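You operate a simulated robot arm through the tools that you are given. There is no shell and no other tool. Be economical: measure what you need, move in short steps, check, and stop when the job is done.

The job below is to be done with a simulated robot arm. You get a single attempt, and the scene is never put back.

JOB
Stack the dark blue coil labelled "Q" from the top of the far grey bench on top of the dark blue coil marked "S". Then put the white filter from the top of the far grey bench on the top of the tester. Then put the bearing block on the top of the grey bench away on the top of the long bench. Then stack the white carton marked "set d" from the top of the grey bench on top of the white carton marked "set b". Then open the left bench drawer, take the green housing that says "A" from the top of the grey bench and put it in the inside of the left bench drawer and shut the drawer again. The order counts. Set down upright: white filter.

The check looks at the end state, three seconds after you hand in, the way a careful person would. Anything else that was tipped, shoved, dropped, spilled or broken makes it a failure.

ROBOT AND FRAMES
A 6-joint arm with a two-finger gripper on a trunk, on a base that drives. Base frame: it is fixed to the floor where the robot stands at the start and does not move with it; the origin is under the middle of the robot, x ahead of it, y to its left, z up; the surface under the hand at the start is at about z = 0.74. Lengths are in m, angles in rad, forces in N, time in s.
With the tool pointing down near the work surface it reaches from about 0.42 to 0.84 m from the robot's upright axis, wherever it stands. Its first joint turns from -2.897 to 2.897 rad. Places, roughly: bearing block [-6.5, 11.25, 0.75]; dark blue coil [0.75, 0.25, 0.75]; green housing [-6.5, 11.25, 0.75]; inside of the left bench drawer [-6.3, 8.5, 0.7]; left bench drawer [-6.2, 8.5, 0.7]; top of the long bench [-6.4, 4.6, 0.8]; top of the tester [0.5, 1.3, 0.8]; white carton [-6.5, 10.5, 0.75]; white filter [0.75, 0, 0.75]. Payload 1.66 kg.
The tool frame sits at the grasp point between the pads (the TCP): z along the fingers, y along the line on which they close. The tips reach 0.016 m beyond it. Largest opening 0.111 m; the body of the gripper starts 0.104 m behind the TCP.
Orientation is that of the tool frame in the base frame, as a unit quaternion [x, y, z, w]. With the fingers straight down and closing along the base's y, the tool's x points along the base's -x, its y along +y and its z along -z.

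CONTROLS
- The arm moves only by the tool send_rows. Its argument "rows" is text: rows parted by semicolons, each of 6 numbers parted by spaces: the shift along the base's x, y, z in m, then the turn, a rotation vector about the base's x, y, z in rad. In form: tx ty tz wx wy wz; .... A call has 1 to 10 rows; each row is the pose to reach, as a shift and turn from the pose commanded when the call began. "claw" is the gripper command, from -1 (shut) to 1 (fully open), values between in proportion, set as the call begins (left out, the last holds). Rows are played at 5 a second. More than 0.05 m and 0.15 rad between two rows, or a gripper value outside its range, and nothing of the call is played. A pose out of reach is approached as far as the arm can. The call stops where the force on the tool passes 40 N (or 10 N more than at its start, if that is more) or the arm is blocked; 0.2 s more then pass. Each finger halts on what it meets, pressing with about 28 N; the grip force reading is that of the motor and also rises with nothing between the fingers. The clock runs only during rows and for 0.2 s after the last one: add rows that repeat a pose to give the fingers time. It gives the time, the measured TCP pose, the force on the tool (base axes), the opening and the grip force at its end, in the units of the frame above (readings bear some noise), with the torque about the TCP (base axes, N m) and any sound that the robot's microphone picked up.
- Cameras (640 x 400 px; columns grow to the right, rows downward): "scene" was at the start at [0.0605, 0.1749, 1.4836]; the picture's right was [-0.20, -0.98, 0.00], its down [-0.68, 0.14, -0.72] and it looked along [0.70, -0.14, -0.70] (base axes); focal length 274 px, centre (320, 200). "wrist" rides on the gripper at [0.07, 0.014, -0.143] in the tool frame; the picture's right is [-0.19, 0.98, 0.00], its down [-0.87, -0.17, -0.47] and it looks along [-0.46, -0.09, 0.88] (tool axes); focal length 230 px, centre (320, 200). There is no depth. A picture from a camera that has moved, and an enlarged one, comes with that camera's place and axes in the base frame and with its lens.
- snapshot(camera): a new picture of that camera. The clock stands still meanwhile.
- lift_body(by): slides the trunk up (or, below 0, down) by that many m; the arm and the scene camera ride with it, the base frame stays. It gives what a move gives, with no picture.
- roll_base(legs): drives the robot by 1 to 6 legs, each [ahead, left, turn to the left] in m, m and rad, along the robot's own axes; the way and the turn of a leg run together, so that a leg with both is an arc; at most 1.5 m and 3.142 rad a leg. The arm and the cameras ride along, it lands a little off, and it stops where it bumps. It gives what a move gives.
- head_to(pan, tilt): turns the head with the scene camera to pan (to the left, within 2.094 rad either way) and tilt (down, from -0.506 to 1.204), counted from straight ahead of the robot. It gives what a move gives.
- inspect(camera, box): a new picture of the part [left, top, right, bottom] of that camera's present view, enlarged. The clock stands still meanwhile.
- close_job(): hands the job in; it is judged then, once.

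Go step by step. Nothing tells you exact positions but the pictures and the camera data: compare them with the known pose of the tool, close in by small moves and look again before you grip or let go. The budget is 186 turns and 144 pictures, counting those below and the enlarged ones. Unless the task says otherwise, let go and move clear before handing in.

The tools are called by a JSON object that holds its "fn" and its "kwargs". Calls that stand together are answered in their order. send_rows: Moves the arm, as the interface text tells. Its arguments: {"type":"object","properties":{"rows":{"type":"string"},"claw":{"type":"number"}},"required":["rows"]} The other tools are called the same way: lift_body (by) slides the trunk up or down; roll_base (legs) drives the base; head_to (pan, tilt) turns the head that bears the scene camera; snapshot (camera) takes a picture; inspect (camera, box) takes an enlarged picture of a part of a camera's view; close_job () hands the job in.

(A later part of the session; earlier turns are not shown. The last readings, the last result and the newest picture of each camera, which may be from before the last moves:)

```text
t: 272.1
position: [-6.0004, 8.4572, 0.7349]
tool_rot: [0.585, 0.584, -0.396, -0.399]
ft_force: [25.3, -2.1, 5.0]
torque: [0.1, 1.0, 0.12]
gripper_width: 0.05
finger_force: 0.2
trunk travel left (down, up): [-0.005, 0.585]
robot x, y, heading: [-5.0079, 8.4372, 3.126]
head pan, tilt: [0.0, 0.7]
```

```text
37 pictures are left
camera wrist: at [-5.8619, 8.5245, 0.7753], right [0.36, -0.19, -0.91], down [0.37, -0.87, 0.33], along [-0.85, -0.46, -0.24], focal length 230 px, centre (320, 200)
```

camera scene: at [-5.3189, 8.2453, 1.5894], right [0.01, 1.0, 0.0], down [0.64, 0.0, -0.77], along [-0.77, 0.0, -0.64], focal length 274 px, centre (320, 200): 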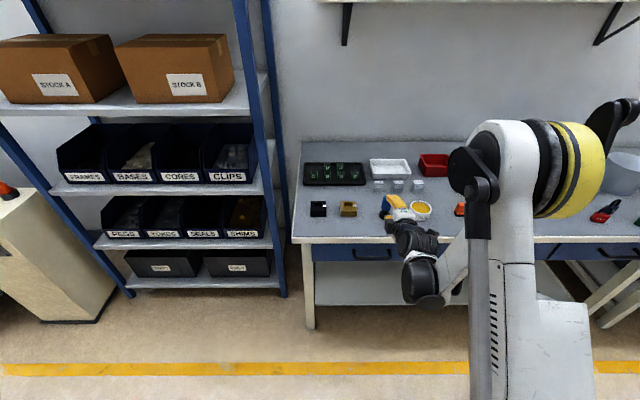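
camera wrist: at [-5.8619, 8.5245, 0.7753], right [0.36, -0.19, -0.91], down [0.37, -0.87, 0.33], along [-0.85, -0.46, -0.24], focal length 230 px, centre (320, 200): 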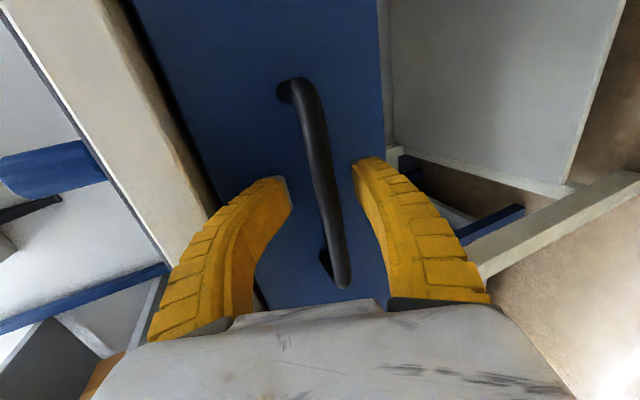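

The upper fingertip touches the drawer face, so I'm deep enough. Back off 3 mm and close.

{"fn": "send_rows", "kwargs": {"rows": "0.003 0 0 0 0 0;0.003 0 0 0 0 0"}}

{"fn": "send_rows", "kwargs": {"rows": "0 0 0 0 0 0;0 0 0 0 0 0;0 0 0 0 0 0;0 0 0 0 0 0", "claw": -1}}

{"fn": "snapshot", "kwargs": {"camera": "wrist"}}

```text
t: 272.7
position: [-5.9984, 8.4559, 0.7344]
tool_rot: [0.586, 0.584, -0.396, -0.399]
ft_force: [17.2, -2.2, 3.8]
torque: [0.06, 0.66, 0.15]
gripper_width: 0.0509
finger_force: 0.1
trunk travel left (down, up): [-0.005, 0.585]
robot x, y, heading: [-5.0097, 8.4368, 3.129]
head pan, tilt: [0.0, 0.7]
```

```text
t: 273.7
position: [-6.0012, 8.4574, 0.731]
tool_rot: [0.587, 0.584, -0.395, -0.398]
ft_force: [-1.1, 5.0, -10.9]
torque: [0.03, 0.2, 0.04]
gripper_width: 0.0
finger_force: 28.1
trunk travel left (down, up): [-0.005, 0.585]
robot x, y, heading: [-5.008, 8.4301, 3.132]
head pan, tilt: [0.0, 0.7]
```

```text
36 pictures are left
camera wrist: at [-5.8614, 8.5257, 0.7724], right [0.36, -0.19, -0.91], down [0.37, -0.87, 0.33], along [-0.85, -0.46, -0.25], focal length 230 px, centre (320, 200)
```

wrist: 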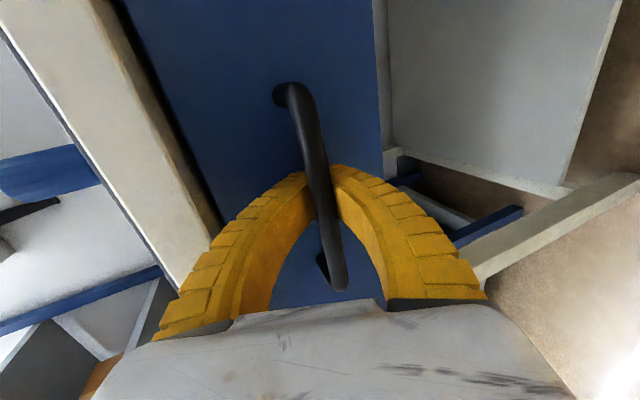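

The fingertips have closed behind the bar, so it is hooked in the finger arch. Pull slowly and check.

{"fn": "send_rows", "kwargs": {"rows": "0.01 0 0 0 0 0;0.02 0 0 0 0 0;0.03 0 0 0 0 0;0.04 0 0 0 0 0;0.05 0 0 0 0 0;0.05 0 0 0 0 0"}}

{"fn": "snapshot", "kwargs": {"camera": "wrist"}}

```text
t: 275.1
position: [-5.9518, 8.457, 0.7317]
tool_rot: [0.587, 0.585, -0.395, -0.397]
ft_force: [0.0, 5.2, -12.8]
torque: [-0.02, 0.19, 0.09]
gripper_width: 0.0002
finger_force: 28.4
trunk travel left (down, up): [-0.005, 0.585]
robot x, y, heading: [-5.0076, 8.4366, 3.126]
head pan, tilt: [0.0, 0.7]
```

```text
35 pictures are left
camera wrist: at [-5.812, 8.5251, 0.7724], right [0.36, -0.19, -0.91], down [0.37, -0.87, 0.33], along [-0.85, -0.46, -0.24], focal length 230 px, centre (320, 200)
```

wrist: 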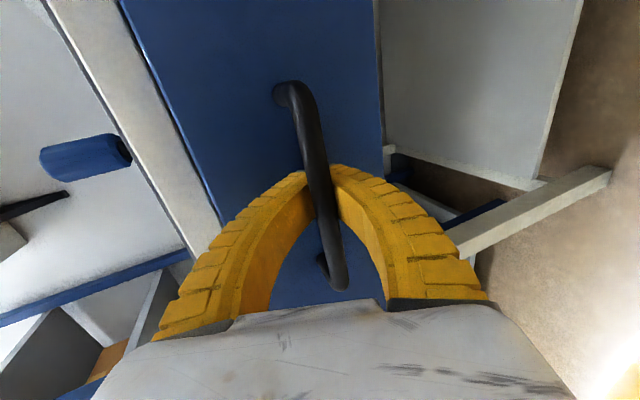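

The drawer is following. Pull another 0.16.

{"fn": "send_rows", "kwargs": {"rows": "0.02 0 0 0 0 0;0.04 0 0 0 0 0;0.06 0 0 0 0 0;0.08 0 0 0 0 0;0.1 0 0 0 0 0;0.12 0 0 0 0 0;0.14 0 0 0 0 0;0.16 0 0 0 0 0;0.16 0 0 0 0 0"}}

{"fn": "snapshot", "kwargs": {"camera": "scene"}}

```text
t: 277.1
position: [-5.7915, 8.458, 0.7312]
tool_rot: [0.587, 0.584, -0.394, -0.398]
ft_force: [1.6, -3.6, -12.3]
torque: [0.02, 0.18, -0.07]
gripper_width: 0.0006
finger_force: 27.6
trunk travel left (down, up): [-0.005, 0.585]
robot x, y, heading: [-5.0153, 8.437, 3.127]
head pan, tilt: [0.0, 0.7]
```

```text
34 pictures are left
camera scene: at [-5.0776, 8.2435, 1.4193], right [0.01, 1.0, 0.0], down [0.64, -0.01, -0.76], along [-0.76, 0.01, -0.64], focal length 274 px, centre (320, 200)
```

scene: 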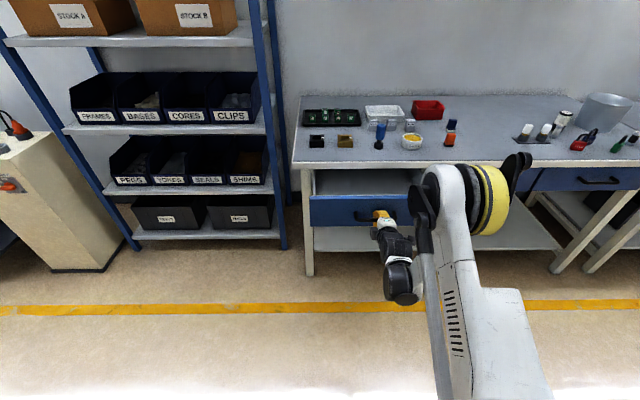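

The drawer is open about 0.21 m. Open the fingers, back away, then untilt the hand.

{"fn": "send_rows", "kwargs": {"rows": "0 0 0 0 0 0;0 0 0 0 0 0;0 0 0 0 0 0", "claw": -0.1}}

{"fn": "roll_base", "kwargs": {"legs": [[-0.25, 0, 0]]}}

{"fn": "lift_body", "kwargs": {"by": 0.17}}

{"fn": "send_rows", "kwargs": {"rows": "0 0 0.03 0 -0.1 0;0 0 0.06 0 -0.25 0;0 0 0.1 0 -0.4 0;0.01 0 0.13 0 -0.55 0;0.02 0 0.15 0 -0.7 0;0.03 0 0.17 0 -0.85 0;0.05 0 0.19 0 -1.0 0;0.07 0 0.2 0 -1.1 0;0.1 0 0.2 0 -1.2 0;0.1 0 0.2 0 -1.2 0"}}

{"fn": "snapshot", "kwargs": {"camera": "scene"}}

```text
t: 277.9
position: [-5.7912, 8.4584, 0.7325]
tool_rot: [0.586, 0.584, -0.395, -0.399]
ft_force: [-0.2, 0.5, 0.0]
torque: [-0.02, 0.03, 0.01]
gripper_width: 0.0522
finger_force: 2.0
trunk travel left (down, up): [-0.005, 0.585]
robot x, y, heading: [-5.0085, 8.4335, 3.129]
head pan, tilt: [0.0, 0.7]
```

```text
t: 279.8
position: [-5.5373, 8.4635, 0.7319]
tool_rot: [0.59, 0.581, -0.392, -0.4]
ft_force: [0.7, -0.4, -0.2]
torque: [-0.01, 0.02, 0.02]
gripper_width: 0.0523
finger_force: 1.4
trunk travel left (down, up): [-0.005, 0.585]
robot x, y, heading: [-4.7543, 8.4296, 3.116]
head pan, tilt: [0.0, 0.7]
```

```text
t: 281.7
position: [-5.5376, 8.4618, 0.9017]
tool_rot: [0.59, 0.581, -0.393, -0.401]
ft_force: [-1.2, 0.0, 0.0]
torque: [-0.02, -0.01, 0.01]
gripper_width: 0.0523
finger_force: 1.0
trunk travel left (down, up): [-0.175, 0.415]
robot x, y, heading: [-4.758, 8.4282, 3.112]
head pan, tilt: [0.0, 0.7]
```

```text
t: 283.9
position: [-5.4364, 8.4647, 1.1009]
tool_rot: [0.709, 0.705, 0.01, -0.001]
ft_force: [0.0, 0.3, -0.2]
torque: [-0.01, 0.04, -0.02]
gripper_width: 0.0522
finger_force: 0.9
trunk travel left (down, up): [-0.175, 0.415]
robot x, y, heading: [-4.7545, 8.4296, 3.119]
head pan, tilt: [0.0, 0.7]
```

```text
33 pictures are left
camera scene: at [-4.8251, 8.24, 1.5893], right [0.02, 1.0, 0.0], down [0.64, -0.02, -0.76], along [-0.76, 0.02, -0.64], focal length 274 px, centre (320, 200)
```

scene: 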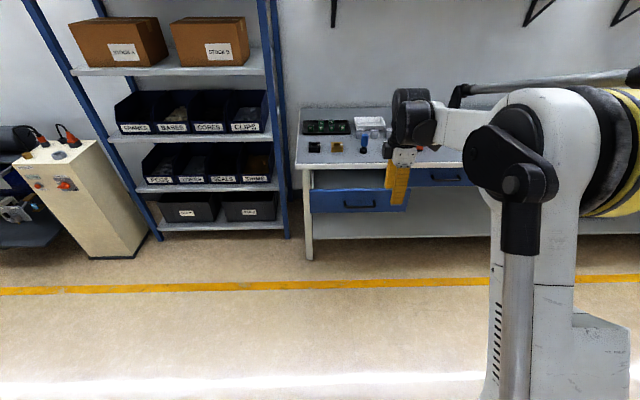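

The drawer stays open. Now drive to the green housing A (about (-6.30, 11.37)).

{"fn": "roll_base", "kwargs": {"legs": [[0, -1.45, 0.02], [0, -1.45, 0], [0.8, 0, 0]]}}

{"fn": "head_to", "kwargs": {"pan": 0.1, "tilt": 0.8}}

{"fn": "snapshot", "kwargs": {"camera": "scene"}}

{"fn": "snapshot", "kwargs": {"camera": "wrist"}}

```text
t: 301.9
position: [-6.1377, 11.3508, 1.1005]
tool_rot: [0.698, 0.716, 0.01, -0.002]
ft_force: [-1.1, 0.0, -0.2]
torque: [0.04, 0.03, 0.0]
gripper_width: 0.052
finger_force: 2.0
trunk travel left (down, up): [-0.175, 0.415]
robot x, y, heading: [-5.4582, 11.3333, -3.133]
head pan, tilt: [0.0, 0.7]
```

```text
t: 302.5
position: [-6.1384, 11.3512, 1.1004]
tool_rot: [0.698, 0.716, 0.01, -0.002]
ft_force: [-0.7, -0.9, -0.3]
torque: [0.04, -0.03, 0.0]
gripper_width: 0.0524
finger_force: 1.4
trunk travel left (down, up): [-0.175, 0.415]
robot x, y, heading: [-5.4512, 11.3374, -3.135]
head pan, tilt: [0.099, 0.799]
```

```text
32 pictures are left
camera scene: at [-5.5144, 11.1372, 1.5811], right [-0.1, 0.99, 0.0], down [0.71, 0.07, -0.7], along [-0.69, -0.07, -0.72], focal length 274 px, centre (320, 200)
```

scene: 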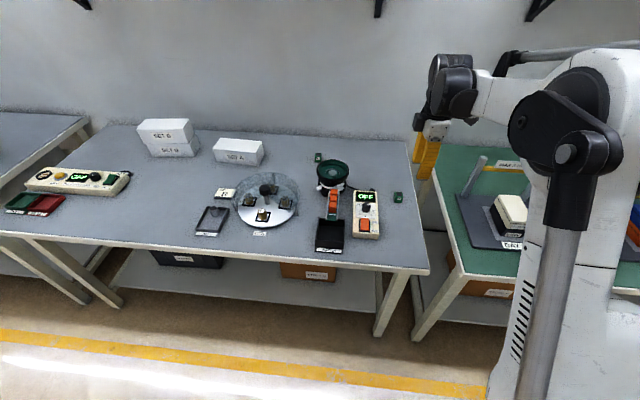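

```text
31 pictures are left
camera wrist: at [-6.1267, 11.4174, 1.2459], right [0.99, -0.16, 0.01], down [-0.15, -0.88, 0.46], along [-0.07, -0.45, -0.89], focal length 230 px, centre (320, 200)
```

wrist: 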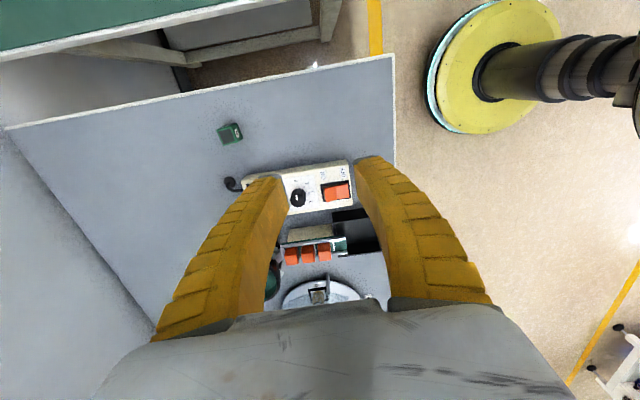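

Housing A is at about (-6.287, 11.362). I'll enlarge to get its yaw.

{"fn": "inspect", "kwargs": {"camera": "wrist", "box": [200, 110, 264, 150]}}

```text
10.00 times, centred on (232, 130) of wrist
camera zoom: at [-6.1267, 11.4174, 1.2459], right [0.99, -0.16, 0.01], down [-0.15, -0.88, 0.46], along [-0.07, -0.45, -0.89], focal length 2301 px, centre (1200, 900)
```

zoom: 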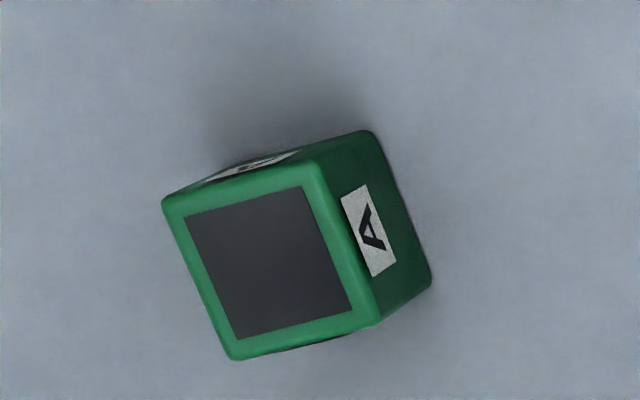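

The housing is nearly axis-aligned (yaw about 0.06), 0.027 wide, centred at about (-6.298, 11.361). I'll roll in 0.15 and lower above it.

{"fn": "roll_base", "kwargs": {"legs": [[0.15, 0, 0]]}}

```text
t: 303.9
position: [-6.292, 11.3527, 1.1011]
tool_rot: [0.698, 0.716, 0.009, -0.003]
ft_force: [0.1, -0.4, -0.1]
torque: [0.0, -0.04, 0.03]
gripper_width: 0.052
finger_force: 1.5
trunk travel left (down, up): [-0.175, 0.415]
robot x, y, heading: [-5.6074, 11.3405, -3.138]
head pan, tilt: [0.099, 0.799]
```

{"fn": "send_rows", "kwargs": {"rows": "-0.005 0.008 -0.04 0 0 0.03;-0.005 0.008 -0.08 0 0 0.03;-0.005 0.008 -0.12 0 0 0.03;-0.005 0.008 -0.16 0 0 0.03;-0.005 0.008 -0.19 0 0 0.03;-0.005 0.008 -0.19 0 0 0.03", "claw": 0}}

{"fn": "snapshot", "kwargs": {"camera": "wrist"}}

{"fn": "inspect", "kwargs": {"camera": "scene", "box": [340, 150, 500, 250]}}

```text
t: 305.3
position: [-6.2958, 11.3585, 0.9143]
tool_rot: [0.688, 0.726, 0.01, -0.003]
ft_force: [0.4, 0.2, -0.4]
torque: [-0.01, 0.04, -0.02]
gripper_width: 0.0577
finger_force: 1.6
trunk travel left (down, up): [-0.175, 0.415]
robot x, y, heading: [-5.6065, 11.3306, -3.138]
head pan, tilt: [0.099, 0.799]
```

```text
29 pictures are left
camera wrist: at [-6.2862, 11.4248, 1.0589], right [0.99, -0.14, 0.01], down [-0.12, -0.88, 0.46], along [-0.06, -0.45, -0.89], focal length 230 px, centre (320, 200)
```

wrist: 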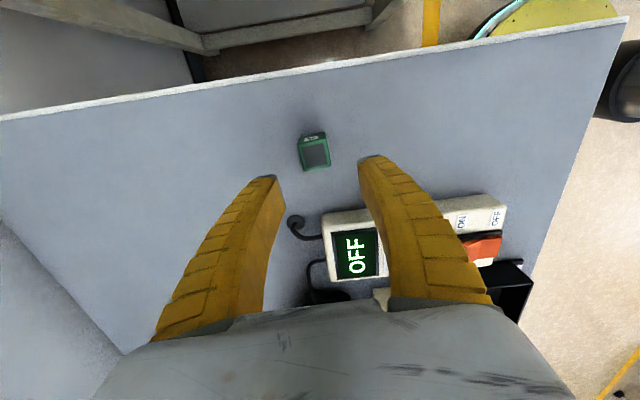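

```text
4.00 times, centred on (420, 200) of scene
camera zoom: at [-5.6676, 11.1366, 1.5811], right [-0.1, 0.99, 0.0], down [0.71, 0.07, -0.7], along [-0.69, -0.07, -0.72], focal length 1097 px, centre (-80, 200)
```

zoom: 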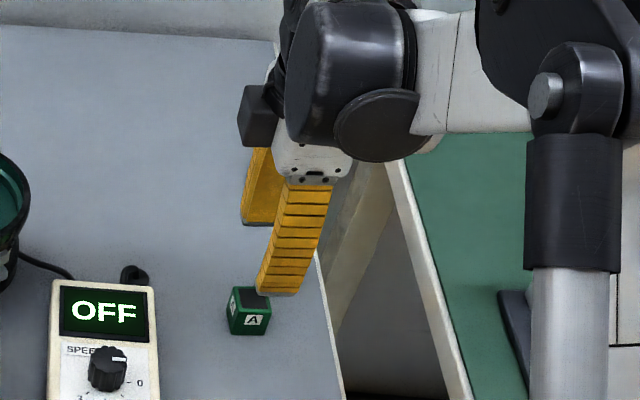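

The housing is at (-6.2986, 11.361). Small shift, lower to TCP z = 0.822.

{"fn": "send_rows", "kwargs": {"rows": "-0.003 0.003 -0.04 0 0 0;-0.003 0.003 -0.07 0 0 0;-0.003 0.003 -0.092 0 0 0;-0.003 0.003 -0.092 0 0 0"}}

{"fn": "snapshot", "kwargs": {"camera": "wrist"}}

```text
t: 306.3
position: [-6.2997, 11.363, 0.8188]
tool_rot: [0.687, 0.727, 0.009, -0.003]
ft_force: [-0.7, 0.3, 0.3]
torque: [0.0, 0.01, 0.02]
gripper_width: 0.0575
finger_force: 1.5
trunk travel left (down, up): [-0.175, 0.415]
robot x, y, heading: [-5.6123, 11.336, -3.137]
head pan, tilt: [0.099, 0.799]
```

```text
27 pictures are left
camera wrist: at [-6.2894, 11.429, 0.9636], right [0.99, -0.14, 0.01], down [-0.13, -0.88, 0.46], along [-0.06, -0.45, -0.89], focal length 230 px, centre (320, 200)
```

wrist: 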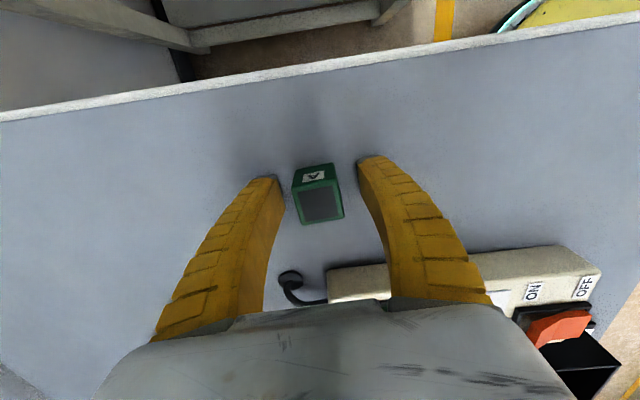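

Centred. Close and lift.

{"fn": "send_rows", "kwargs": {"rows": "0 0 0 0 0 0;0 0 0 0 0 0;0 0 0 0 0 0;0 0 0 0 0 0", "claw": -1}}

{"fn": "send_rows", "kwargs": {"rows": "0 0 0.03 0 0 0;0 0 0.07 0 0 0;0 0 0.11 0 0 0;0 0 0.15 0 0 0;0.01 0 0.19 0 0 0;0.04 0 0.22 0 0 0;0.07 0 0.25 0 0 0;0.1 0 0.27 0 0 0;0.1 0 0.27 0 0 0"}}

{"fn": "snapshot", "kwargs": {"camera": "wrist"}}

```text
t: 307.3
position: [-6.2994, 11.3628, 0.8199]
tool_rot: [0.688, 0.726, 0.01, -0.003]
ft_force: [-1.9, -0.6, 6.7]
torque: [-0.04, 0.06, 0.03]
gripper_width: 0.0253
finger_force: 28.0
trunk travel left (down, up): [-0.175, 0.415]
robot x, y, heading: [-5.6055, 11.3358, -3.138]
head pan, tilt: [0.099, 0.799]
```

```text
t: 309.3
position: [-6.1963, 11.3583, 1.0896]
tool_rot: [0.688, 0.726, 0.01, -0.003]
ft_force: [-0.2, -0.2, 0.3]
torque: [-0.02, -0.01, -0.01]
gripper_width: 0.0234
finger_force: 28.0
trunk travel left (down, up): [-0.175, 0.415]
robot x, y, heading: [-5.6069, 11.3309, -3.135]
head pan, tilt: [0.099, 0.799]
```

```text
26 pictures are left
camera wrist: at [-6.1883, 11.4248, 1.2347], right [0.99, -0.14, 0.01], down [-0.13, -0.88, 0.46], along [-0.06, -0.45, -0.89], focal length 230 px, centre (320, 200)
```

wrist: 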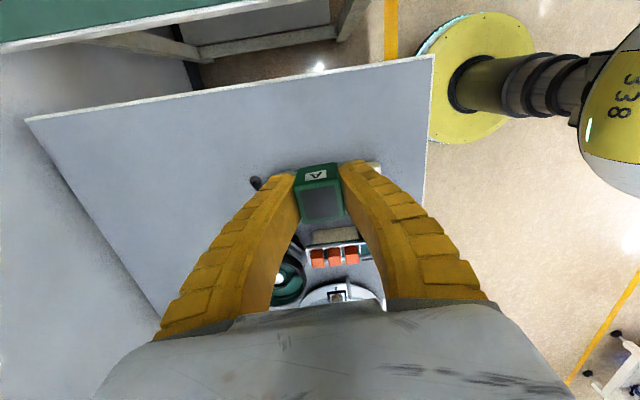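

Housing held. Back off and return to the open drawer.

{"fn": "roll_base", "kwargs": {"legs": [[-0.4, 0, 0], [0, 1.45, 0], [0, 1.43, 0]]}}

{"fn": "head_to", "kwargs": {"pan": 0.0, "tilt": 0.8}}

{"fn": "snapshot", "kwargs": {"camera": "scene"}}

{"fn": "snapshot", "kwargs": {"camera": "wrist"}}

```text
t: 325.0
position: [-5.8329, 8.5685, 1.0889]
tool_rot: [0.701, 0.713, 0.01, -0.002]
ft_force: [-0.5, 0.1, 0.2]
torque: [0.04, -0.02, -0.01]
gripper_width: 0.0234
finger_force: 28.3
trunk travel left (down, up): [-0.175, 0.415]
robot x, y, heading: [-5.2437, 8.5232, 3.109]
head pan, tilt: [0.099, 0.799]
```

```text
t: 325.6
position: [-5.8335, 8.5693, 1.0904]
tool_rot: [0.701, 0.713, 0.011, -0.002]
ft_force: [0.2, -0.2, -0.1]
torque: [0.02, -0.01, 0.01]
gripper_width: 0.0232
finger_force: 27.5
trunk travel left (down, up): [-0.175, 0.415]
robot x, y, heading: [-5.2478, 8.5208, 3.111]
head pan, tilt: [0.0, 0.799]
```

```text
25 pictures are left
camera scene: at [-5.3122, 8.3354, 1.5811], right [0.03, 1.0, 0.0], down [0.72, -0.02, -0.7], along [-0.7, 0.02, -0.72], focal length 274 px, centre (320, 200)
```

scene: 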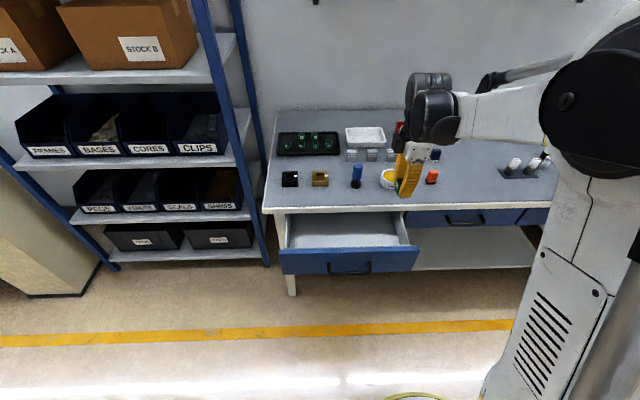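

```text
24 pictures are left
camera wrist: at [-5.8217, 8.6345, 1.2346], right [0.98, -0.17, 0.01], down [-0.16, -0.88, 0.46], along [-0.07, -0.45, -0.89], focal length 230 px, centre (320, 200)
```

wrist: 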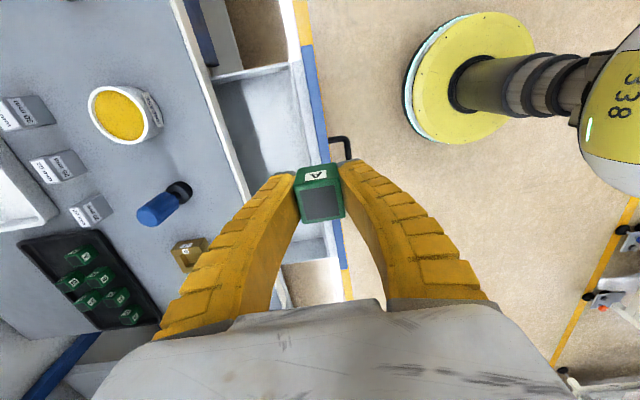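

The drawer opening spans x about -5.985 to -5.84. I'll go above its middle at (-5.91, 8.47) and look closely.

{"fn": "send_rows", "kwargs": {"rows": "-0.02 -0.03 0 0 0 0;-0.04 -0.06 0 0 0 0;-0.06 -0.09 -0.01 0 0 0;-0.077 -0.1 -0.05 0 0 0;-0.077 -0.1 -0.09 0 0 0;-0.077 -0.1 -0.13 0 0 0;-0.077 -0.1 -0.15 0 0 0;-0.077 -0.1 -0.15 0 0 0"}}

{"fn": "snapshot", "kwargs": {"camera": "wrist"}}

{"fn": "inspect", "kwargs": {"camera": "scene", "box": [265, 170, 441, 280]}}

```text
t: 327.4
position: [-5.9111, 8.4671, 0.9409]
tool_rot: [0.701, 0.713, 0.01, -0.003]
ft_force: [-0.2, 0.2, -0.1]
torque: [0.02, -0.02, 0.01]
gripper_width: 0.0232
finger_force: 28.4
trunk travel left (down, up): [-0.175, 0.415]
robot x, y, heading: [-5.2458, 8.5212, 3.108]
head pan, tilt: [0.0, 0.799]
```

```text
23 pictures are left
camera wrist: at [-5.8982, 8.5337, 1.0853], right [0.98, -0.17, 0.01], down [-0.16, -0.88, 0.46], along [-0.07, -0.45, -0.89], focal length 230 px, centre (320, 200)
```

wrist: 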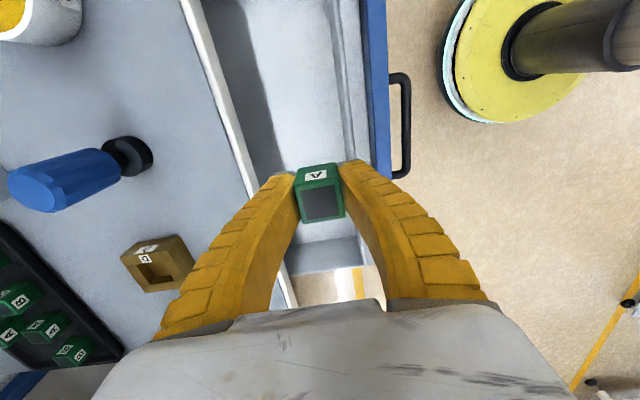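

```text
3.64 times, centred on (353, 225) of scene
camera zoom: at [-5.312, 8.3354, 1.5811], right [0.03, 1.0, 0.0], down [0.72, -0.02, -0.7], along [-0.7, 0.02, -0.72], focal length 997 px, centre (200, 109)
```

zoom: 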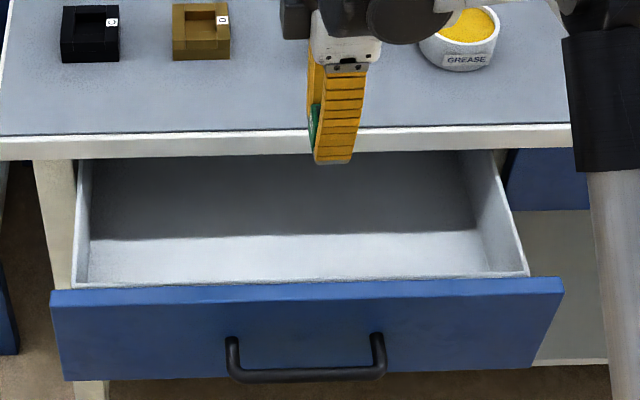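

The interior spans x -5.986 to -5.85. I'll centre at -5.916 and lower into the drawer.

{"fn": "send_rows", "kwargs": {"rows": "-0.005 0 -0.04 0 0 0;-0.005 0 -0.08 0 0 0;-0.005 0 -0.12 0 0 0;-0.005 0 -0.16 0 0 0;-0.005 0 -0.2 0 0 0;-0.005 0 -0.2 0 0 0"}}

{"fn": "snapshot", "kwargs": {"camera": "wrist"}}

{"fn": "inspect", "kwargs": {"camera": "scene", "box": [265, 170, 441, 280]}}

```text
t: 328.8
position: [-5.9159, 8.4694, 0.7414]
tool_rot: [0.701, 0.714, 0.01, -0.002]
ft_force: [-0.2, 0.0, -0.9]
torque: [-0.04, -0.02, 0.02]
gripper_width: 0.0231
finger_force: 27.8
trunk travel left (down, up): [-0.175, 0.415]
robot x, y, heading: [-5.2438, 8.5249, 3.106]
head pan, tilt: [0.0, 0.799]
```

```text
21 pictures are left
camera wrist: at [-5.9034, 8.5359, 0.8863], right [0.98, -0.17, 0.01], down [-0.16, -0.88, 0.46], along [-0.07, -0.45, -0.89], focal length 230 px, centre (320, 200)
```

wrist: 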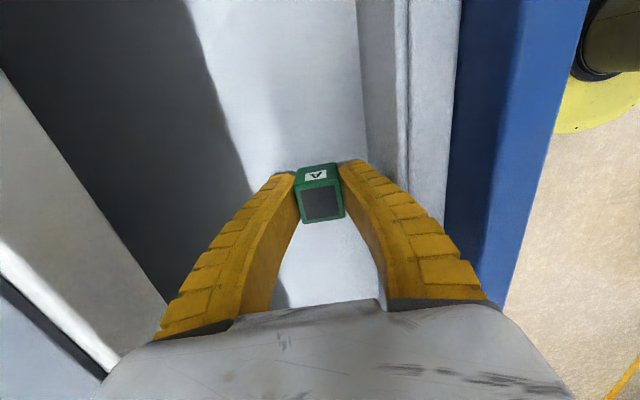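

```text
3.64 times, centred on (353, 225) of scene
camera zoom: at [-5.3122, 8.3354, 1.5811], right [0.03, 1.0, 0.0], down [0.72, -0.02, -0.7], along [-0.7, 0.02, -0.72], focal length 997 px, centre (200, 109)
```

zoom: 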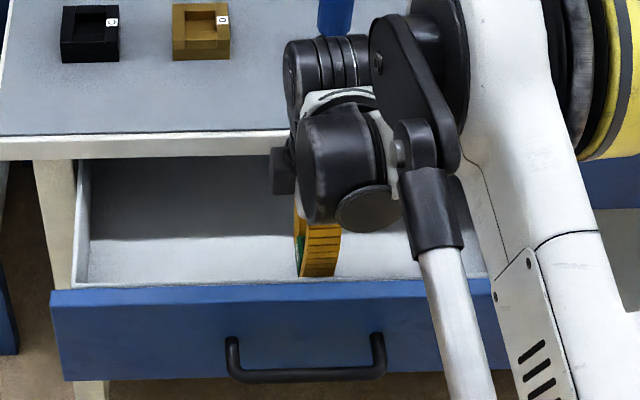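

Inside the drawer and clear on all sides. Lower further in small steps to the floor.

{"fn": "send_rows", "kwargs": {"rows": "0 0 -0.01 0 0 0;0 0 -0.02 0 0 0;0 0 -0.028 0 0 0;0 0 -0.034 0 0 0;0 0 -0.034 0 0 0"}}

{"fn": "snapshot", "kwargs": {"camera": "wrist"}}

```text
t: 330.0
position: [-5.9156, 8.4692, 0.7065]
tool_rot: [0.701, 0.713, 0.01, -0.002]
ft_force: [0.0, 0.6, -0.8]
torque: [0.03, -0.03, 0.0]
gripper_width: 0.0233
finger_force: 28.3
trunk travel left (down, up): [-0.175, 0.415]
robot x, y, heading: [-5.2486, 8.5238, 3.11]
head pan, tilt: [0.0, 0.799]
```

```text
19 pictures are left
camera wrist: at [-5.9031, 8.5349, 0.8509], right [0.98, -0.17, 0.01], down [-0.16, -0.88, 0.46], along [-0.07, -0.45, -0.89], focal length 230 px, centre (320, 200)
```

wrist: 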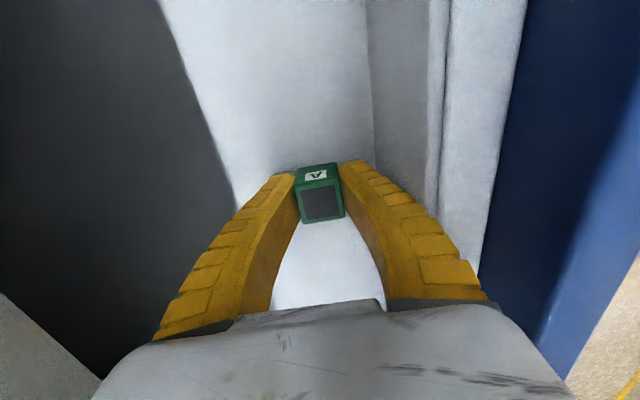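

Descend a few mm at a time with force checks.

{"fn": "send_rows", "kwargs": {"rows": "-0.002 0 -0.003 0 0 0;-0.004 0 -0.006 0 0 0;-0.004 0 -0.009 0 0 0;-0.004 0 -0.009 0 0 0"}}

{"fn": "inspect", "kwargs": {"camera": "scene", "box": [285, 190, 405, 265]}}

```text
t: 331.0
position: [-5.9209, 8.4693, 0.6976]
tool_rot: [0.701, 0.713, 0.009, -0.003]
ft_force: [-0.7, -2.5, 14.6]
torque: [0.02, 0.03, 0.02]
gripper_width: 0.029
finger_force: 28.5
trunk travel left (down, up): [-0.175, 0.415]
robot x, y, heading: [-5.2429, 8.5228, 3.112]
head pan, tilt: [0.0, 0.799]
```

```text
5.33 times, centred on (345, 228) of scene
camera zoom: at [-5.3108, 8.3353, 1.5813], right [0.03, 1.0, 0.0], down [0.72, -0.02, -0.7], along [-0.7, 0.02, -0.72], focal length 1463 px, centre (187, 53)
```

zoom: 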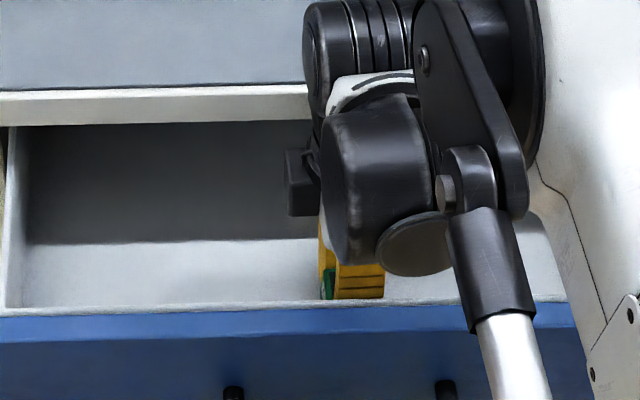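

Contact with the floor at 15 N (jaw reading rises as with earlier placements). Release and rise straight up.

{"fn": "send_rows", "kwargs": {"rows": "0 0 0 0 0 0;0 0 0 0 0 0;0 0 0 0 0 0", "claw": -0.1}}

{"fn": "send_rows", "kwargs": {"rows": "0 0 0.03 0 0 0;0 0 0.07 0 0 0;0 0 0.11 0 0 0;0 0 0.15 0 0 0;0 0 0.19 0 0 0;0.02 0 0.23 0 0 0;0.04 0 0.27 0 0 0;0.06 0 0.31 0 0 0"}}

{"fn": "snapshot", "kwargs": {"camera": "wrist"}}

```text
t: 331.8
position: [-5.9201, 8.4698, 0.6969]
tool_rot: [0.701, 0.713, 0.009, -0.003]
ft_force: [-0.3, 0.1, 1.9]
torque: [0.0, 0.03, 0.02]
gripper_width: 0.0521
finger_force: 1.6
trunk travel left (down, up): [-0.175, 0.415]
robot x, y, heading: [-5.2428, 8.5208, 3.108]
head pan, tilt: [0.0, 0.799]
```

```text
t: 333.6
position: [-5.8602, 8.4649, 1.0067]
tool_rot: [0.701, 0.713, 0.01, -0.003]
ft_force: [-0.3, -0.4, 0.5]
torque: [0.04, 0.0, 0.01]
gripper_width: 0.0521
finger_force: 1.2
trunk travel left (down, up): [-0.175, 0.415]
robot x, y, heading: [-5.2447, 8.5248, 3.11]
head pan, tilt: [0.0, 0.799]
```

```text
17 pictures are left
camera wrist: at [-5.8469, 8.5316, 1.1506], right [0.98, -0.17, 0.01], down [-0.16, -0.88, 0.46], along [-0.07, -0.45, -0.89], focal length 230 px, centre (320, 200)
```

wrist: 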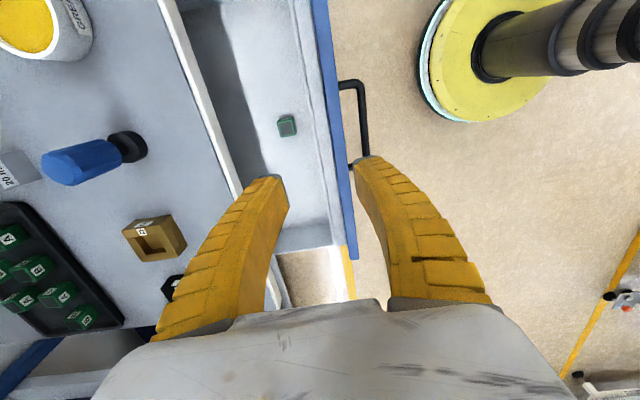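

The housing sits in the drawer. To shut it, I'll turn the hand so it is thin toward the bench, close the fingers, come down in front of the handle and push.

{"fn": "send_rows", "kwargs": {"rows": "0.015 0 0 0 0 -0.147;0.03 0 0 0 0 -0.294;0.045 0 0 0 0 -0.441;0.06 0 0 0 0 -0.588;0.075 0 0 0 0 -0.735;0.09 0 0 0 0 -0.882;0.105 -0.002 0 0 0 -1.029;0.12 -0.004 0 0 0 -1.176;0.135 -0.006 0 0 0 -1.323;0.145 -0.008 0 0 0 -1.47", "claw": -1}}

{"fn": "send_rows", "kwargs": {"rows": "0 0 -0.04 0 0 -0.118;0 0 -0.08 0 0 -0.118;0 0 -0.1 0 0 -0.118;0 0 -0.1 0 0 -0.118"}}

{"fn": "snapshot", "kwargs": {"camera": "wrist"}}

{"fn": "inspect", "kwargs": {"camera": "scene", "box": [265, 180, 441, 290]}}

```text
t: 335.8
position: [-5.7162, 8.4614, 1.006]
tool_rot: [0.998, 0.059, 0.009, 0.005]
ft_force: [1.0, 1.3, 0.2]
torque: [0.02, -0.01, 0.01]
gripper_width: 0.0
finger_force: 27.5
trunk travel left (down, up): [-0.175, 0.415]
robot x, y, heading: [-5.245, 8.5176, 3.11]
head pan, tilt: [0.0, 0.799]
```

```text
t: 336.8
position: [-5.7141, 8.4604, 0.9065]
tool_rot: [1.0, 0.0, 0.009, 0.005]
ft_force: [-0.3, 0.6, 0.0]
torque: [-0.02, 0.02, 0.0]
gripper_width: 0.0001
finger_force: 28.4
trunk travel left (down, up): [-0.175, 0.415]
robot x, y, heading: [-5.2456, 8.5229, 3.108]
head pan, tilt: [0.0, 0.799]
```

```text
16 pictures are left
camera wrist: at [-5.6451, 8.4472, 1.0519], right [-0.19, -0.98, 0.01], down [-0.87, 0.17, 0.46], along [-0.45, 0.08, -0.89], focal length 230 px, centre (320, 200)
```

wrist: 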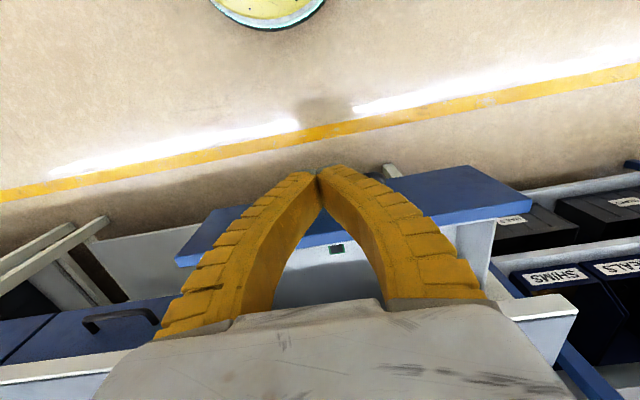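

```text
3.64 times, centred on (353, 235) of scene
camera zoom: at [-5.3121, 8.3355, 1.5811], right [0.03, 1.0, 0.0], down [0.72, -0.02, -0.7], along [-0.7, 0.02, -0.72], focal length 997 px, centre (200, 73)
```

zoom: 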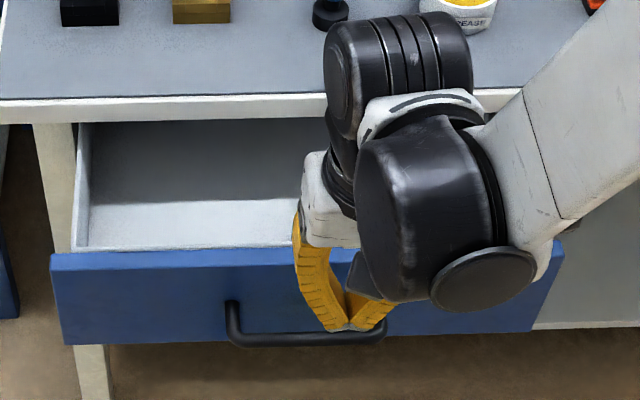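

The closed fingers are in front of the handle. Lower to z about 0.727.

{"fn": "send_rows", "kwargs": {"rows": "0 -0.003 -0.04 0 0 0;0 -0.003 -0.08 0 0 0;0 -0.003 -0.12 0 0 0;0 -0.003 -0.16 0 0 0;0 -0.003 -0.18 0 0 0;0 -0.003 -0.18 0 0 0"}}

{"fn": "snapshot", "kwargs": {"camera": "wrist"}}

```text
t: 338.2
position: [-5.7784, 8.4465, 0.7614]
tool_rot: [1.0, -0.001, 0.01, 0.006]
ft_force: [0.3, -0.2, 0.6]
torque: [0.01, 0.01, -0.01]
gripper_width: 0.0
finger_force: 27.9
out of reach, approached as far as the arm can: row 2, 3, 4, 5, 6
trunk travel left (down, up): [-0.175, 0.415]
robot x, y, heading: [-5.2439, 8.5251, 3.113]
head pan, tilt: [0.0, 0.799]
```

```text
14 pictures are left
camera wrist: at [-5.7097, 8.4333, 0.9062], right [-0.19, -0.98, 0.01], down [-0.87, 0.17, 0.45], along [-0.45, 0.08, -0.89], focal length 230 px, centre (320, 200)
```

wrist: 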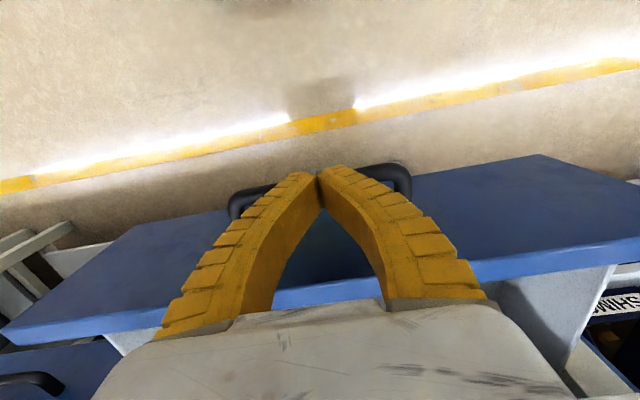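

Too close for that depth. Raise, back the base up, then lower further out.

{"fn": "send_rows", "kwargs": {"rows": "0 0 0.04 0 0 0;0 0 0.08 0 0 0;0 0 0.12 0 0 0;0 0 0.15 0 0 0;0 0 0.15 0 0 0"}}

{"fn": "roll_base", "kwargs": {"legs": [[-0.15, 0, 0]]}}

{"fn": "snapshot", "kwargs": {"camera": "scene"}}

```text
t: 339.4
position: [-5.7784, 8.4473, 0.914]
tool_rot: [1.0, 0.0, 0.009, 0.005]
ft_force: [0.4, -0.3, -0.7]
torque: [0.04, 0.0, 0.01]
gripper_width: 0.0
finger_force: 27.7
trunk travel left (down, up): [-0.175, 0.415]
robot x, y, heading: [-5.2455, 8.526, 3.114]
head pan, tilt: [0.0, 0.799]
```

```text
t: 340.8
position: [-5.6269, 8.4415, 0.9121]
tool_rot: [1.0, 0.001, 0.008, 0.005]
ft_force: [0.5, 0.8, -0.2]
torque: [0.01, 0.02, 0.0]
gripper_width: 0.0
finger_force: 27.5
trunk travel left (down, up): [-0.175, 0.415]
robot x, y, heading: [-5.0943, 8.515, 3.11]
head pan, tilt: [0.0, 0.799]
```

```text
13 pictures are left
camera scene: at [-5.1594, 8.3305, 1.5812], right [0.03, 1.0, 0.0], down [0.72, -0.02, -0.7], along [-0.7, 0.02, -0.72], focal length 274 px, centre (320, 200)
```

scene: 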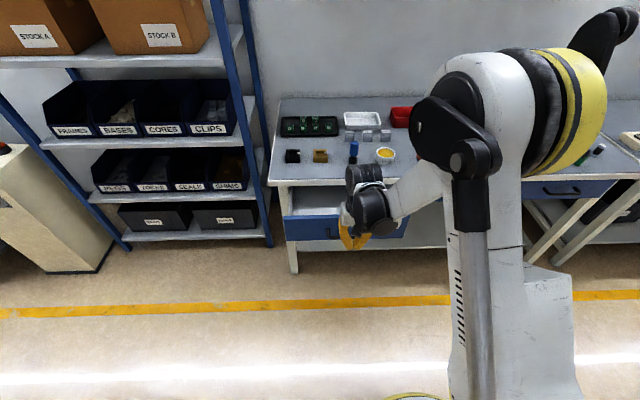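

{"fn": "send_rows", "kwargs": {"rows": "-0.05 0.006 0 0 0 0;-0.095 0.012 0 0 0 0;-0.095 0.012 -0.04 0 0 0;-0.095 0.012 -0.08 0 0 0;-0.095 0.012 -0.12 0 0 0;-0.095 0.012 -0.16 0 0 0;-0.095 0.012 -0.185 0 0 0;-0.095 0.012 -0.185 0 0 0"}}

{"fn": "snapshot", "kwargs": {"camera": "wrist"}}

```text
refused: row 1 steps farther than a row can; nothing moved
```

```text
12 pictures are left
camera wrist: at [-5.5577, 8.4286, 1.0573], right [-0.19, -0.98, 0.01], down [-0.87, 0.17, 0.46], along [-0.45, 0.08, -0.89], focal length 230 px, centre (320, 200)
```

wrist: 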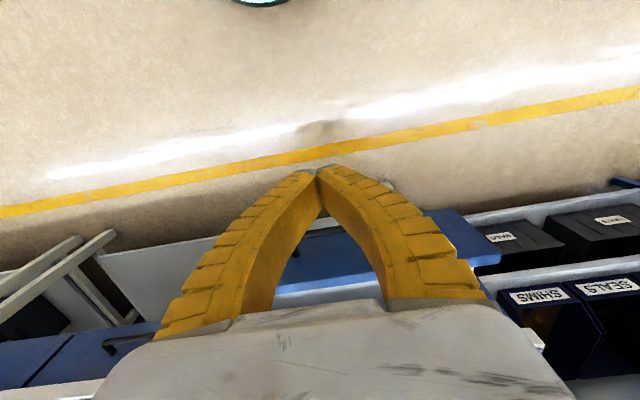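

{"fn": "send_rows", "kwargs": {"rows": "-0.045 0.006 0 0 0 0;-0.09 0.012 0 0 0 0;-0.095 0.012 -0.04 0 0 0;-0.095 0.012 -0.08 0 0 0;-0.095 0.012 -0.12 0 0 0;-0.095 0.012 -0.16 0 0 0;-0.095 0.012 -0.185 0 0 0;-0.095 0.012 -0.185 0 0 0"}}

{"fn": "inspect", "kwargs": {"camera": "scene", "box": [265, 170, 441, 280]}}

```text
t: 342.6
position: [-5.7216, 8.4553, 0.7256]
tool_rot: [1.0, 0.002, 0.009, 0.006]
ft_force: [0.2, 0.3, -0.3]
torque: [0.02, 0.03, 0.01]
gripper_width: 0.0
finger_force: 27.9
trunk travel left (down, up): [-0.175, 0.415]
robot x, y, heading: [-5.0974, 8.52, 3.107]
head pan, tilt: [0.0, 0.799]
```

```text
3.64 times, centred on (353, 225) of scene
camera zoom: at [-5.1603, 8.3305, 1.5811], right [0.03, 1.0, 0.0], down [0.72, -0.02, -0.7], along [-0.7, 0.02, -0.72], focal length 997 px, centre (200, 109)
```

zoom: 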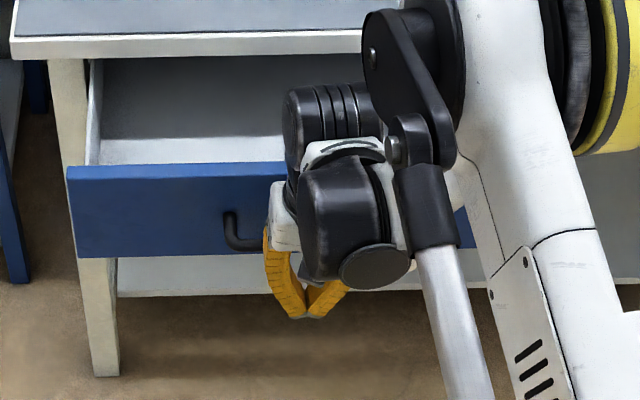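

In position. Push the drawer in.

{"fn": "send_rows", "kwargs": {"rows": "-0.02 0 0 0 0 0;-0.04 0 0 0 0 0;-0.055 0 0 0 0 0;-0.07 0 0 0 0 0;-0.09 0 0 0 0 0;-0.11 0 0 0 0 0;-0.13 0 0 0 0 0;-0.15 0 0 0 0 0;-0.165 0 0 0 0 0;-0.165 0 0 0 0 0"}}

{"fn": "inspect", "kwargs": {"camera": "scene", "box": [265, 150, 441, 260]}}

```text
t: 344.8
position: [-5.8539, 8.456, 0.7472]
tool_rot: [1.0, 0.001, 0.008, 0.005]
ft_force: [-0.1, 0.4, 0.2]
torque: [0.0, 0.01, -0.01]
gripper_width: 0.0
finger_force: 27.8
out of reach, approached as far as the arm can: row 7, 8, 9, 10
trunk travel left (down, up): [-0.175, 0.415]
robot x, y, heading: [-5.0942, 8.5199, 3.105]
head pan, tilt: [0.0, 0.799]
```

```text
3.64 times, centred on (353, 205) of scene
camera zoom: at [-5.1604, 8.3305, 1.5811], right [0.03, 1.0, 0.0], down [0.72, -0.02, -0.7], along [-0.7, 0.02, -0.72], focal length 997 px, centre (200, 182)
```

zoom: 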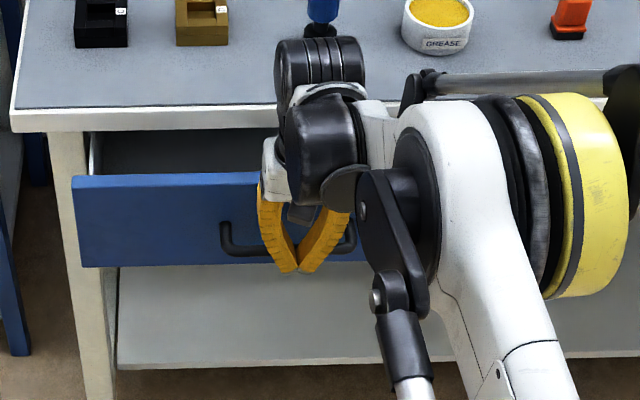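

Halfway; the arm is at its reach limit. I'll drop the trunk 3 cm to stay on the bar and push the rest by rolling ahead.

{"fn": "lift_body", "kwargs": {"by": -0.03}}

{"fn": "roll_base", "kwargs": {"legs": [[0.09, 0, 0]]}}

{"fn": "inspect", "kwargs": {"camera": "scene", "box": [265, 150, 441, 260]}}

```text
t: 345.6
position: [-5.8541, 8.4569, 0.7162]
tool_rot: [1.0, 0.001, 0.008, 0.005]
ft_force: [-0.3, -0.1, 0.4]
torque: [0.01, -0.02, 0.02]
gripper_width: 0.0001
finger_force: 28.4
trunk travel left (down, up): [-0.145, 0.445]
robot x, y, heading: [-5.0958, 8.5174, 3.11]
head pan, tilt: [0.0, 0.799]
```

```text
t: 346.7
position: [-5.9431, 8.4581, 0.7174]
tool_rot: [1.0, 0.002, 0.008, 0.005]
ft_force: [0.5, 0.1, -1.0]
torque: [0.0, -0.02, -0.02]
gripper_width: 0.0
finger_force: 28.1
trunk travel left (down, up): [-0.145, 0.445]
robot x, y, heading: [-5.1862, 8.5221, 3.106]
head pan, tilt: [0.0, 0.799]
```

```text
3.64 times, centred on (353, 205) of scene
camera zoom: at [-5.2496, 8.3331, 1.5511], right [0.03, 1.0, 0.0], down [0.72, -0.02, -0.7], along [-0.7, 0.02, -0.72], focal length 997 px, centre (200, 182)
```

zoom: 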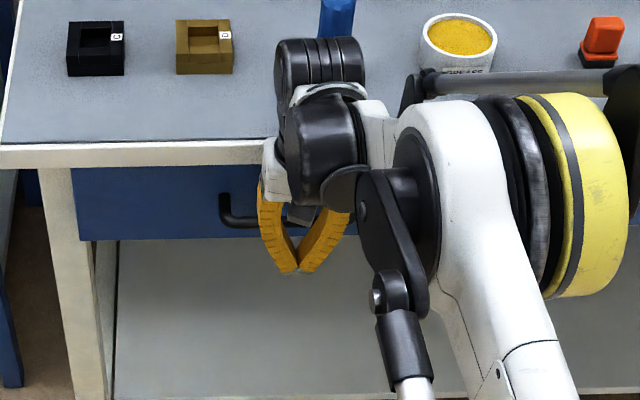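

Almost shut; about 2 cm remain. Nudge forward.

{"fn": "roll_base", "kwargs": {"legs": [[0.02, 0, 0]]}}

{"fn": "inspect", "kwargs": {"camera": "scene", "box": [265, 150, 441, 260]}}

```text
t: 347.4
position: [-5.9458, 8.4576, 0.7185]
tool_rot: [1.0, 0.001, 0.012, 0.005]
ft_force: [17.8, 0.8, 10.9]
torque: [0.04, 2.58, -0.36]
gripper_width: 0.0
finger_force: 27.7
trunk travel left (down, up): [-0.145, 0.445]
robot x, y, heading: [-5.1945, 8.5212, 3.115]
head pan, tilt: [0.0, 0.799]
stopped in leg 1: the force on the tool passed its limit at 84 N (the readings are from after the stop); the commanded pose is now the measured one
```

```text
3.64 times, centred on (353, 205) of scene
camera zoom: at [-5.2545, 8.3335, 1.5513], right [0.03, 1.0, 0.0], down [0.72, -0.02, -0.7], along [-0.7, 0.02, -0.72], focal length 997 px, centre (200, 182)
```

zoom: 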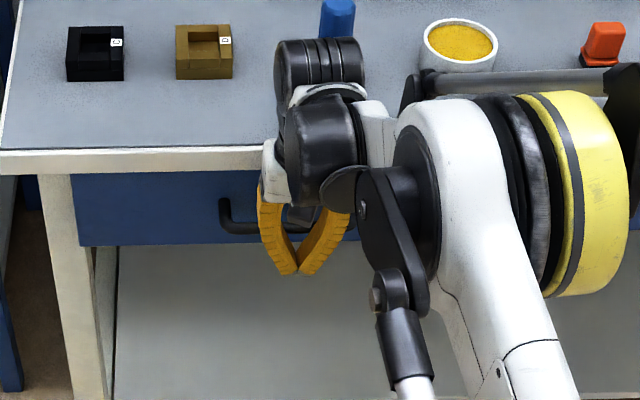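

The torque shows the gripper's upper body met the bench edge, so the drawer may still be slightly open. Back off, tilt the hand back, and look at the gap.

{"fn": "roll_base", "kwargs": {"legs": [[-0.08, 0, 0]]}}

{"fn": "send_rows", "kwargs": {"rows": "0 0 0 0 0.12 0;0 0 0 0 0.24 0;0 0 0.005 0 0.36 0;0 0 0.01 0 0.48 0;0 0 0.012 0 0.6 0;0 0 0.012 0 0.6 0"}}

{"fn": "snapshot", "kwargs": {"camera": "scene"}}

{"fn": "snapshot", "kwargs": {"camera": "wrist"}}

```text
t: 348.5
position: [-5.8668, 8.4548, 0.7168]
tool_rot: [1.0, 0.002, 0.013, 0.006]
ft_force: [-0.3, -0.4, -0.1]
torque: [0.0, 0.01, 0.03]
gripper_width: 0.0
finger_force: 29.0
trunk travel left (down, up): [-0.145, 0.445]
robot x, y, heading: [-5.1082, 8.5221, 3.11]
head pan, tilt: [0.0, 0.799]
```

```text
t: 349.9
position: [-5.867, 8.4557, 0.7293]
tool_rot: [0.959, 0.003, -0.284, 0.005]
ft_force: [-0.1, 0.0, -0.5]
torque: [0.01, 0.0, 0.02]
gripper_width: 0.0004
finger_force: 27.8
trunk travel left (down, up): [-0.145, 0.445]
robot x, y, heading: [-5.112, 8.5174, 3.119]
head pan, tilt: [0.0, 0.799]
```

```text
7 pictures are left
camera scene: at [-5.1762, 8.3309, 1.5511], right [0.03, 1.0, 0.0], down [0.72, -0.02, -0.7], along [-0.7, 0.02, -0.72], focal length 274 px, centre (320, 200)
```

scene: 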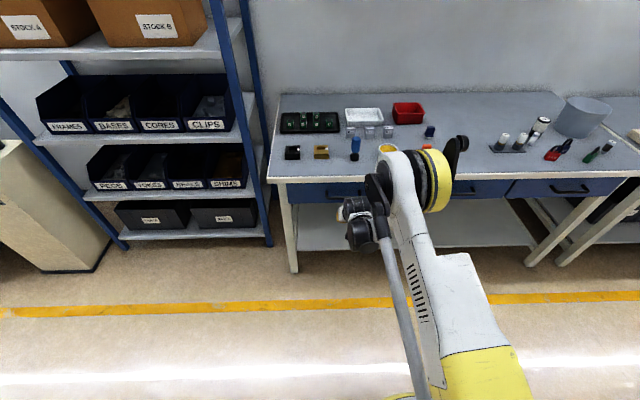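

```text
6 pictures are left
camera wrist: at [-5.7302, 8.4417, 0.8121], right [-0.15, -0.98, 0.11], down [-0.47, 0.17, 0.87], along [-0.87, 0.08, -0.49], focal length 230 px, centre (320, 200)
```

wrist: 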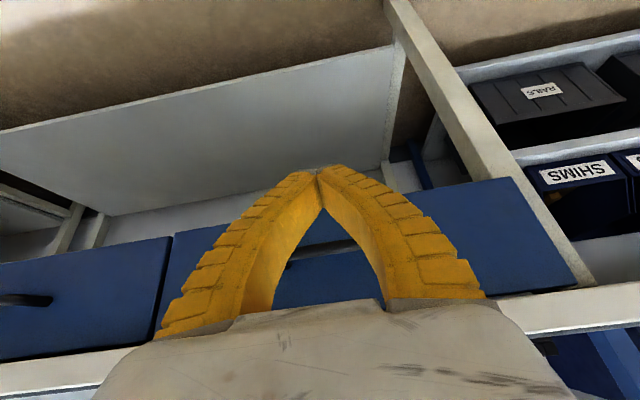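

Now push again with the tilted hand; the force stop will tell me when the drawer bottoms out.

{"fn": "send_rows", "kwargs": {"rows": "-0.03 0 0 0 0 0;-0.055 0 0 0 0 0;-0.07 0 0 0 0 0;-0.08 0 0 0 0 0;-0.09 0 0 0 0 0;-0.1 0 0 0 0 0;-0.11 0 0 0 0 0;-0.12 0 0 0 0 0;-0.128 0 0 0 0 0"}}

```text
t: 351.4
position: [-5.9649, 8.4547, 0.7254]
tool_rot: [0.961, 0.003, -0.277, 0.005]
ft_force: [7.2, -0.2, -1.5]
torque: [0.02, 0.08, 0.07]
gripper_width: 0.0001
finger_force: 28.6
trunk travel left (down, up): [-0.145, 0.445]
robot x, y, heading: [-5.114, 8.5176, 3.11]
head pan, tilt: [0.0, 0.799]
stopped in row 7: the force on the tool passed its limit at 55 N (the readings are from after the stop); the commanded pose is now the measured one
```

It bottomed out with contact at the bar. Back off and inspect the drawer.

{"fn": "send_rows", "kwargs": {"rows": "0.03 0 0 0 0 0;0.06 0 0 0 0 0;0.09 0 0 0 0 0;0.09 0 0 0 0 0"}}

{"fn": "roll_base", "kwargs": {"legs": [[-0.4, 0, 0]]}}

{"fn": "inspect", "kwargs": {"camera": "scene", "box": [230, 60, 550, 260]}}

```text
t: 352.4
position: [-5.8751, 8.4556, 0.729]
tool_rot: [0.961, 0.002, -0.278, 0.004]
ft_force: [0.4, -0.1, -0.2]
torque: [0.03, 0.0, 0.04]
gripper_width: 0.0
finger_force: 28.5
trunk travel left (down, up): [-0.145, 0.445]
robot x, y, heading: [-5.1078, 8.5185, 3.114]
head pan, tilt: [0.0, 0.799]
```

```text
t: 354.9
position: [-5.4879, 8.4407, 0.7281]
tool_rot: [0.961, 0.006, -0.278, 0.005]
ft_force: [1.3, 0.2, 0.7]
torque: [-0.01, 0.02, 0.0]
gripper_width: 0.0
finger_force: 28.6
trunk travel left (down, up): [-0.145, 0.445]
robot x, y, heading: [-4.7238, 8.5098, 3.121]
head pan, tilt: [0.0, 0.799]
```

```text
2.00 times, centred on (390, 160) of scene
camera zoom: at [-4.7875, 8.3209, 1.5511], right [0.02, 1.0, 0.0], down [0.72, -0.01, -0.7], along [-0.7, 0.01, -0.72], focal length 549 px, centre (180, 280)
```

zoom: 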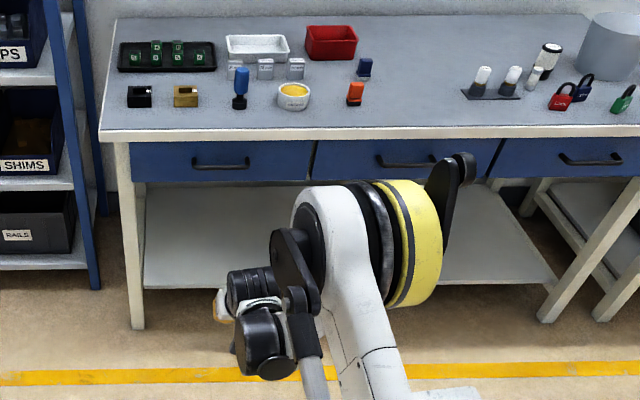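

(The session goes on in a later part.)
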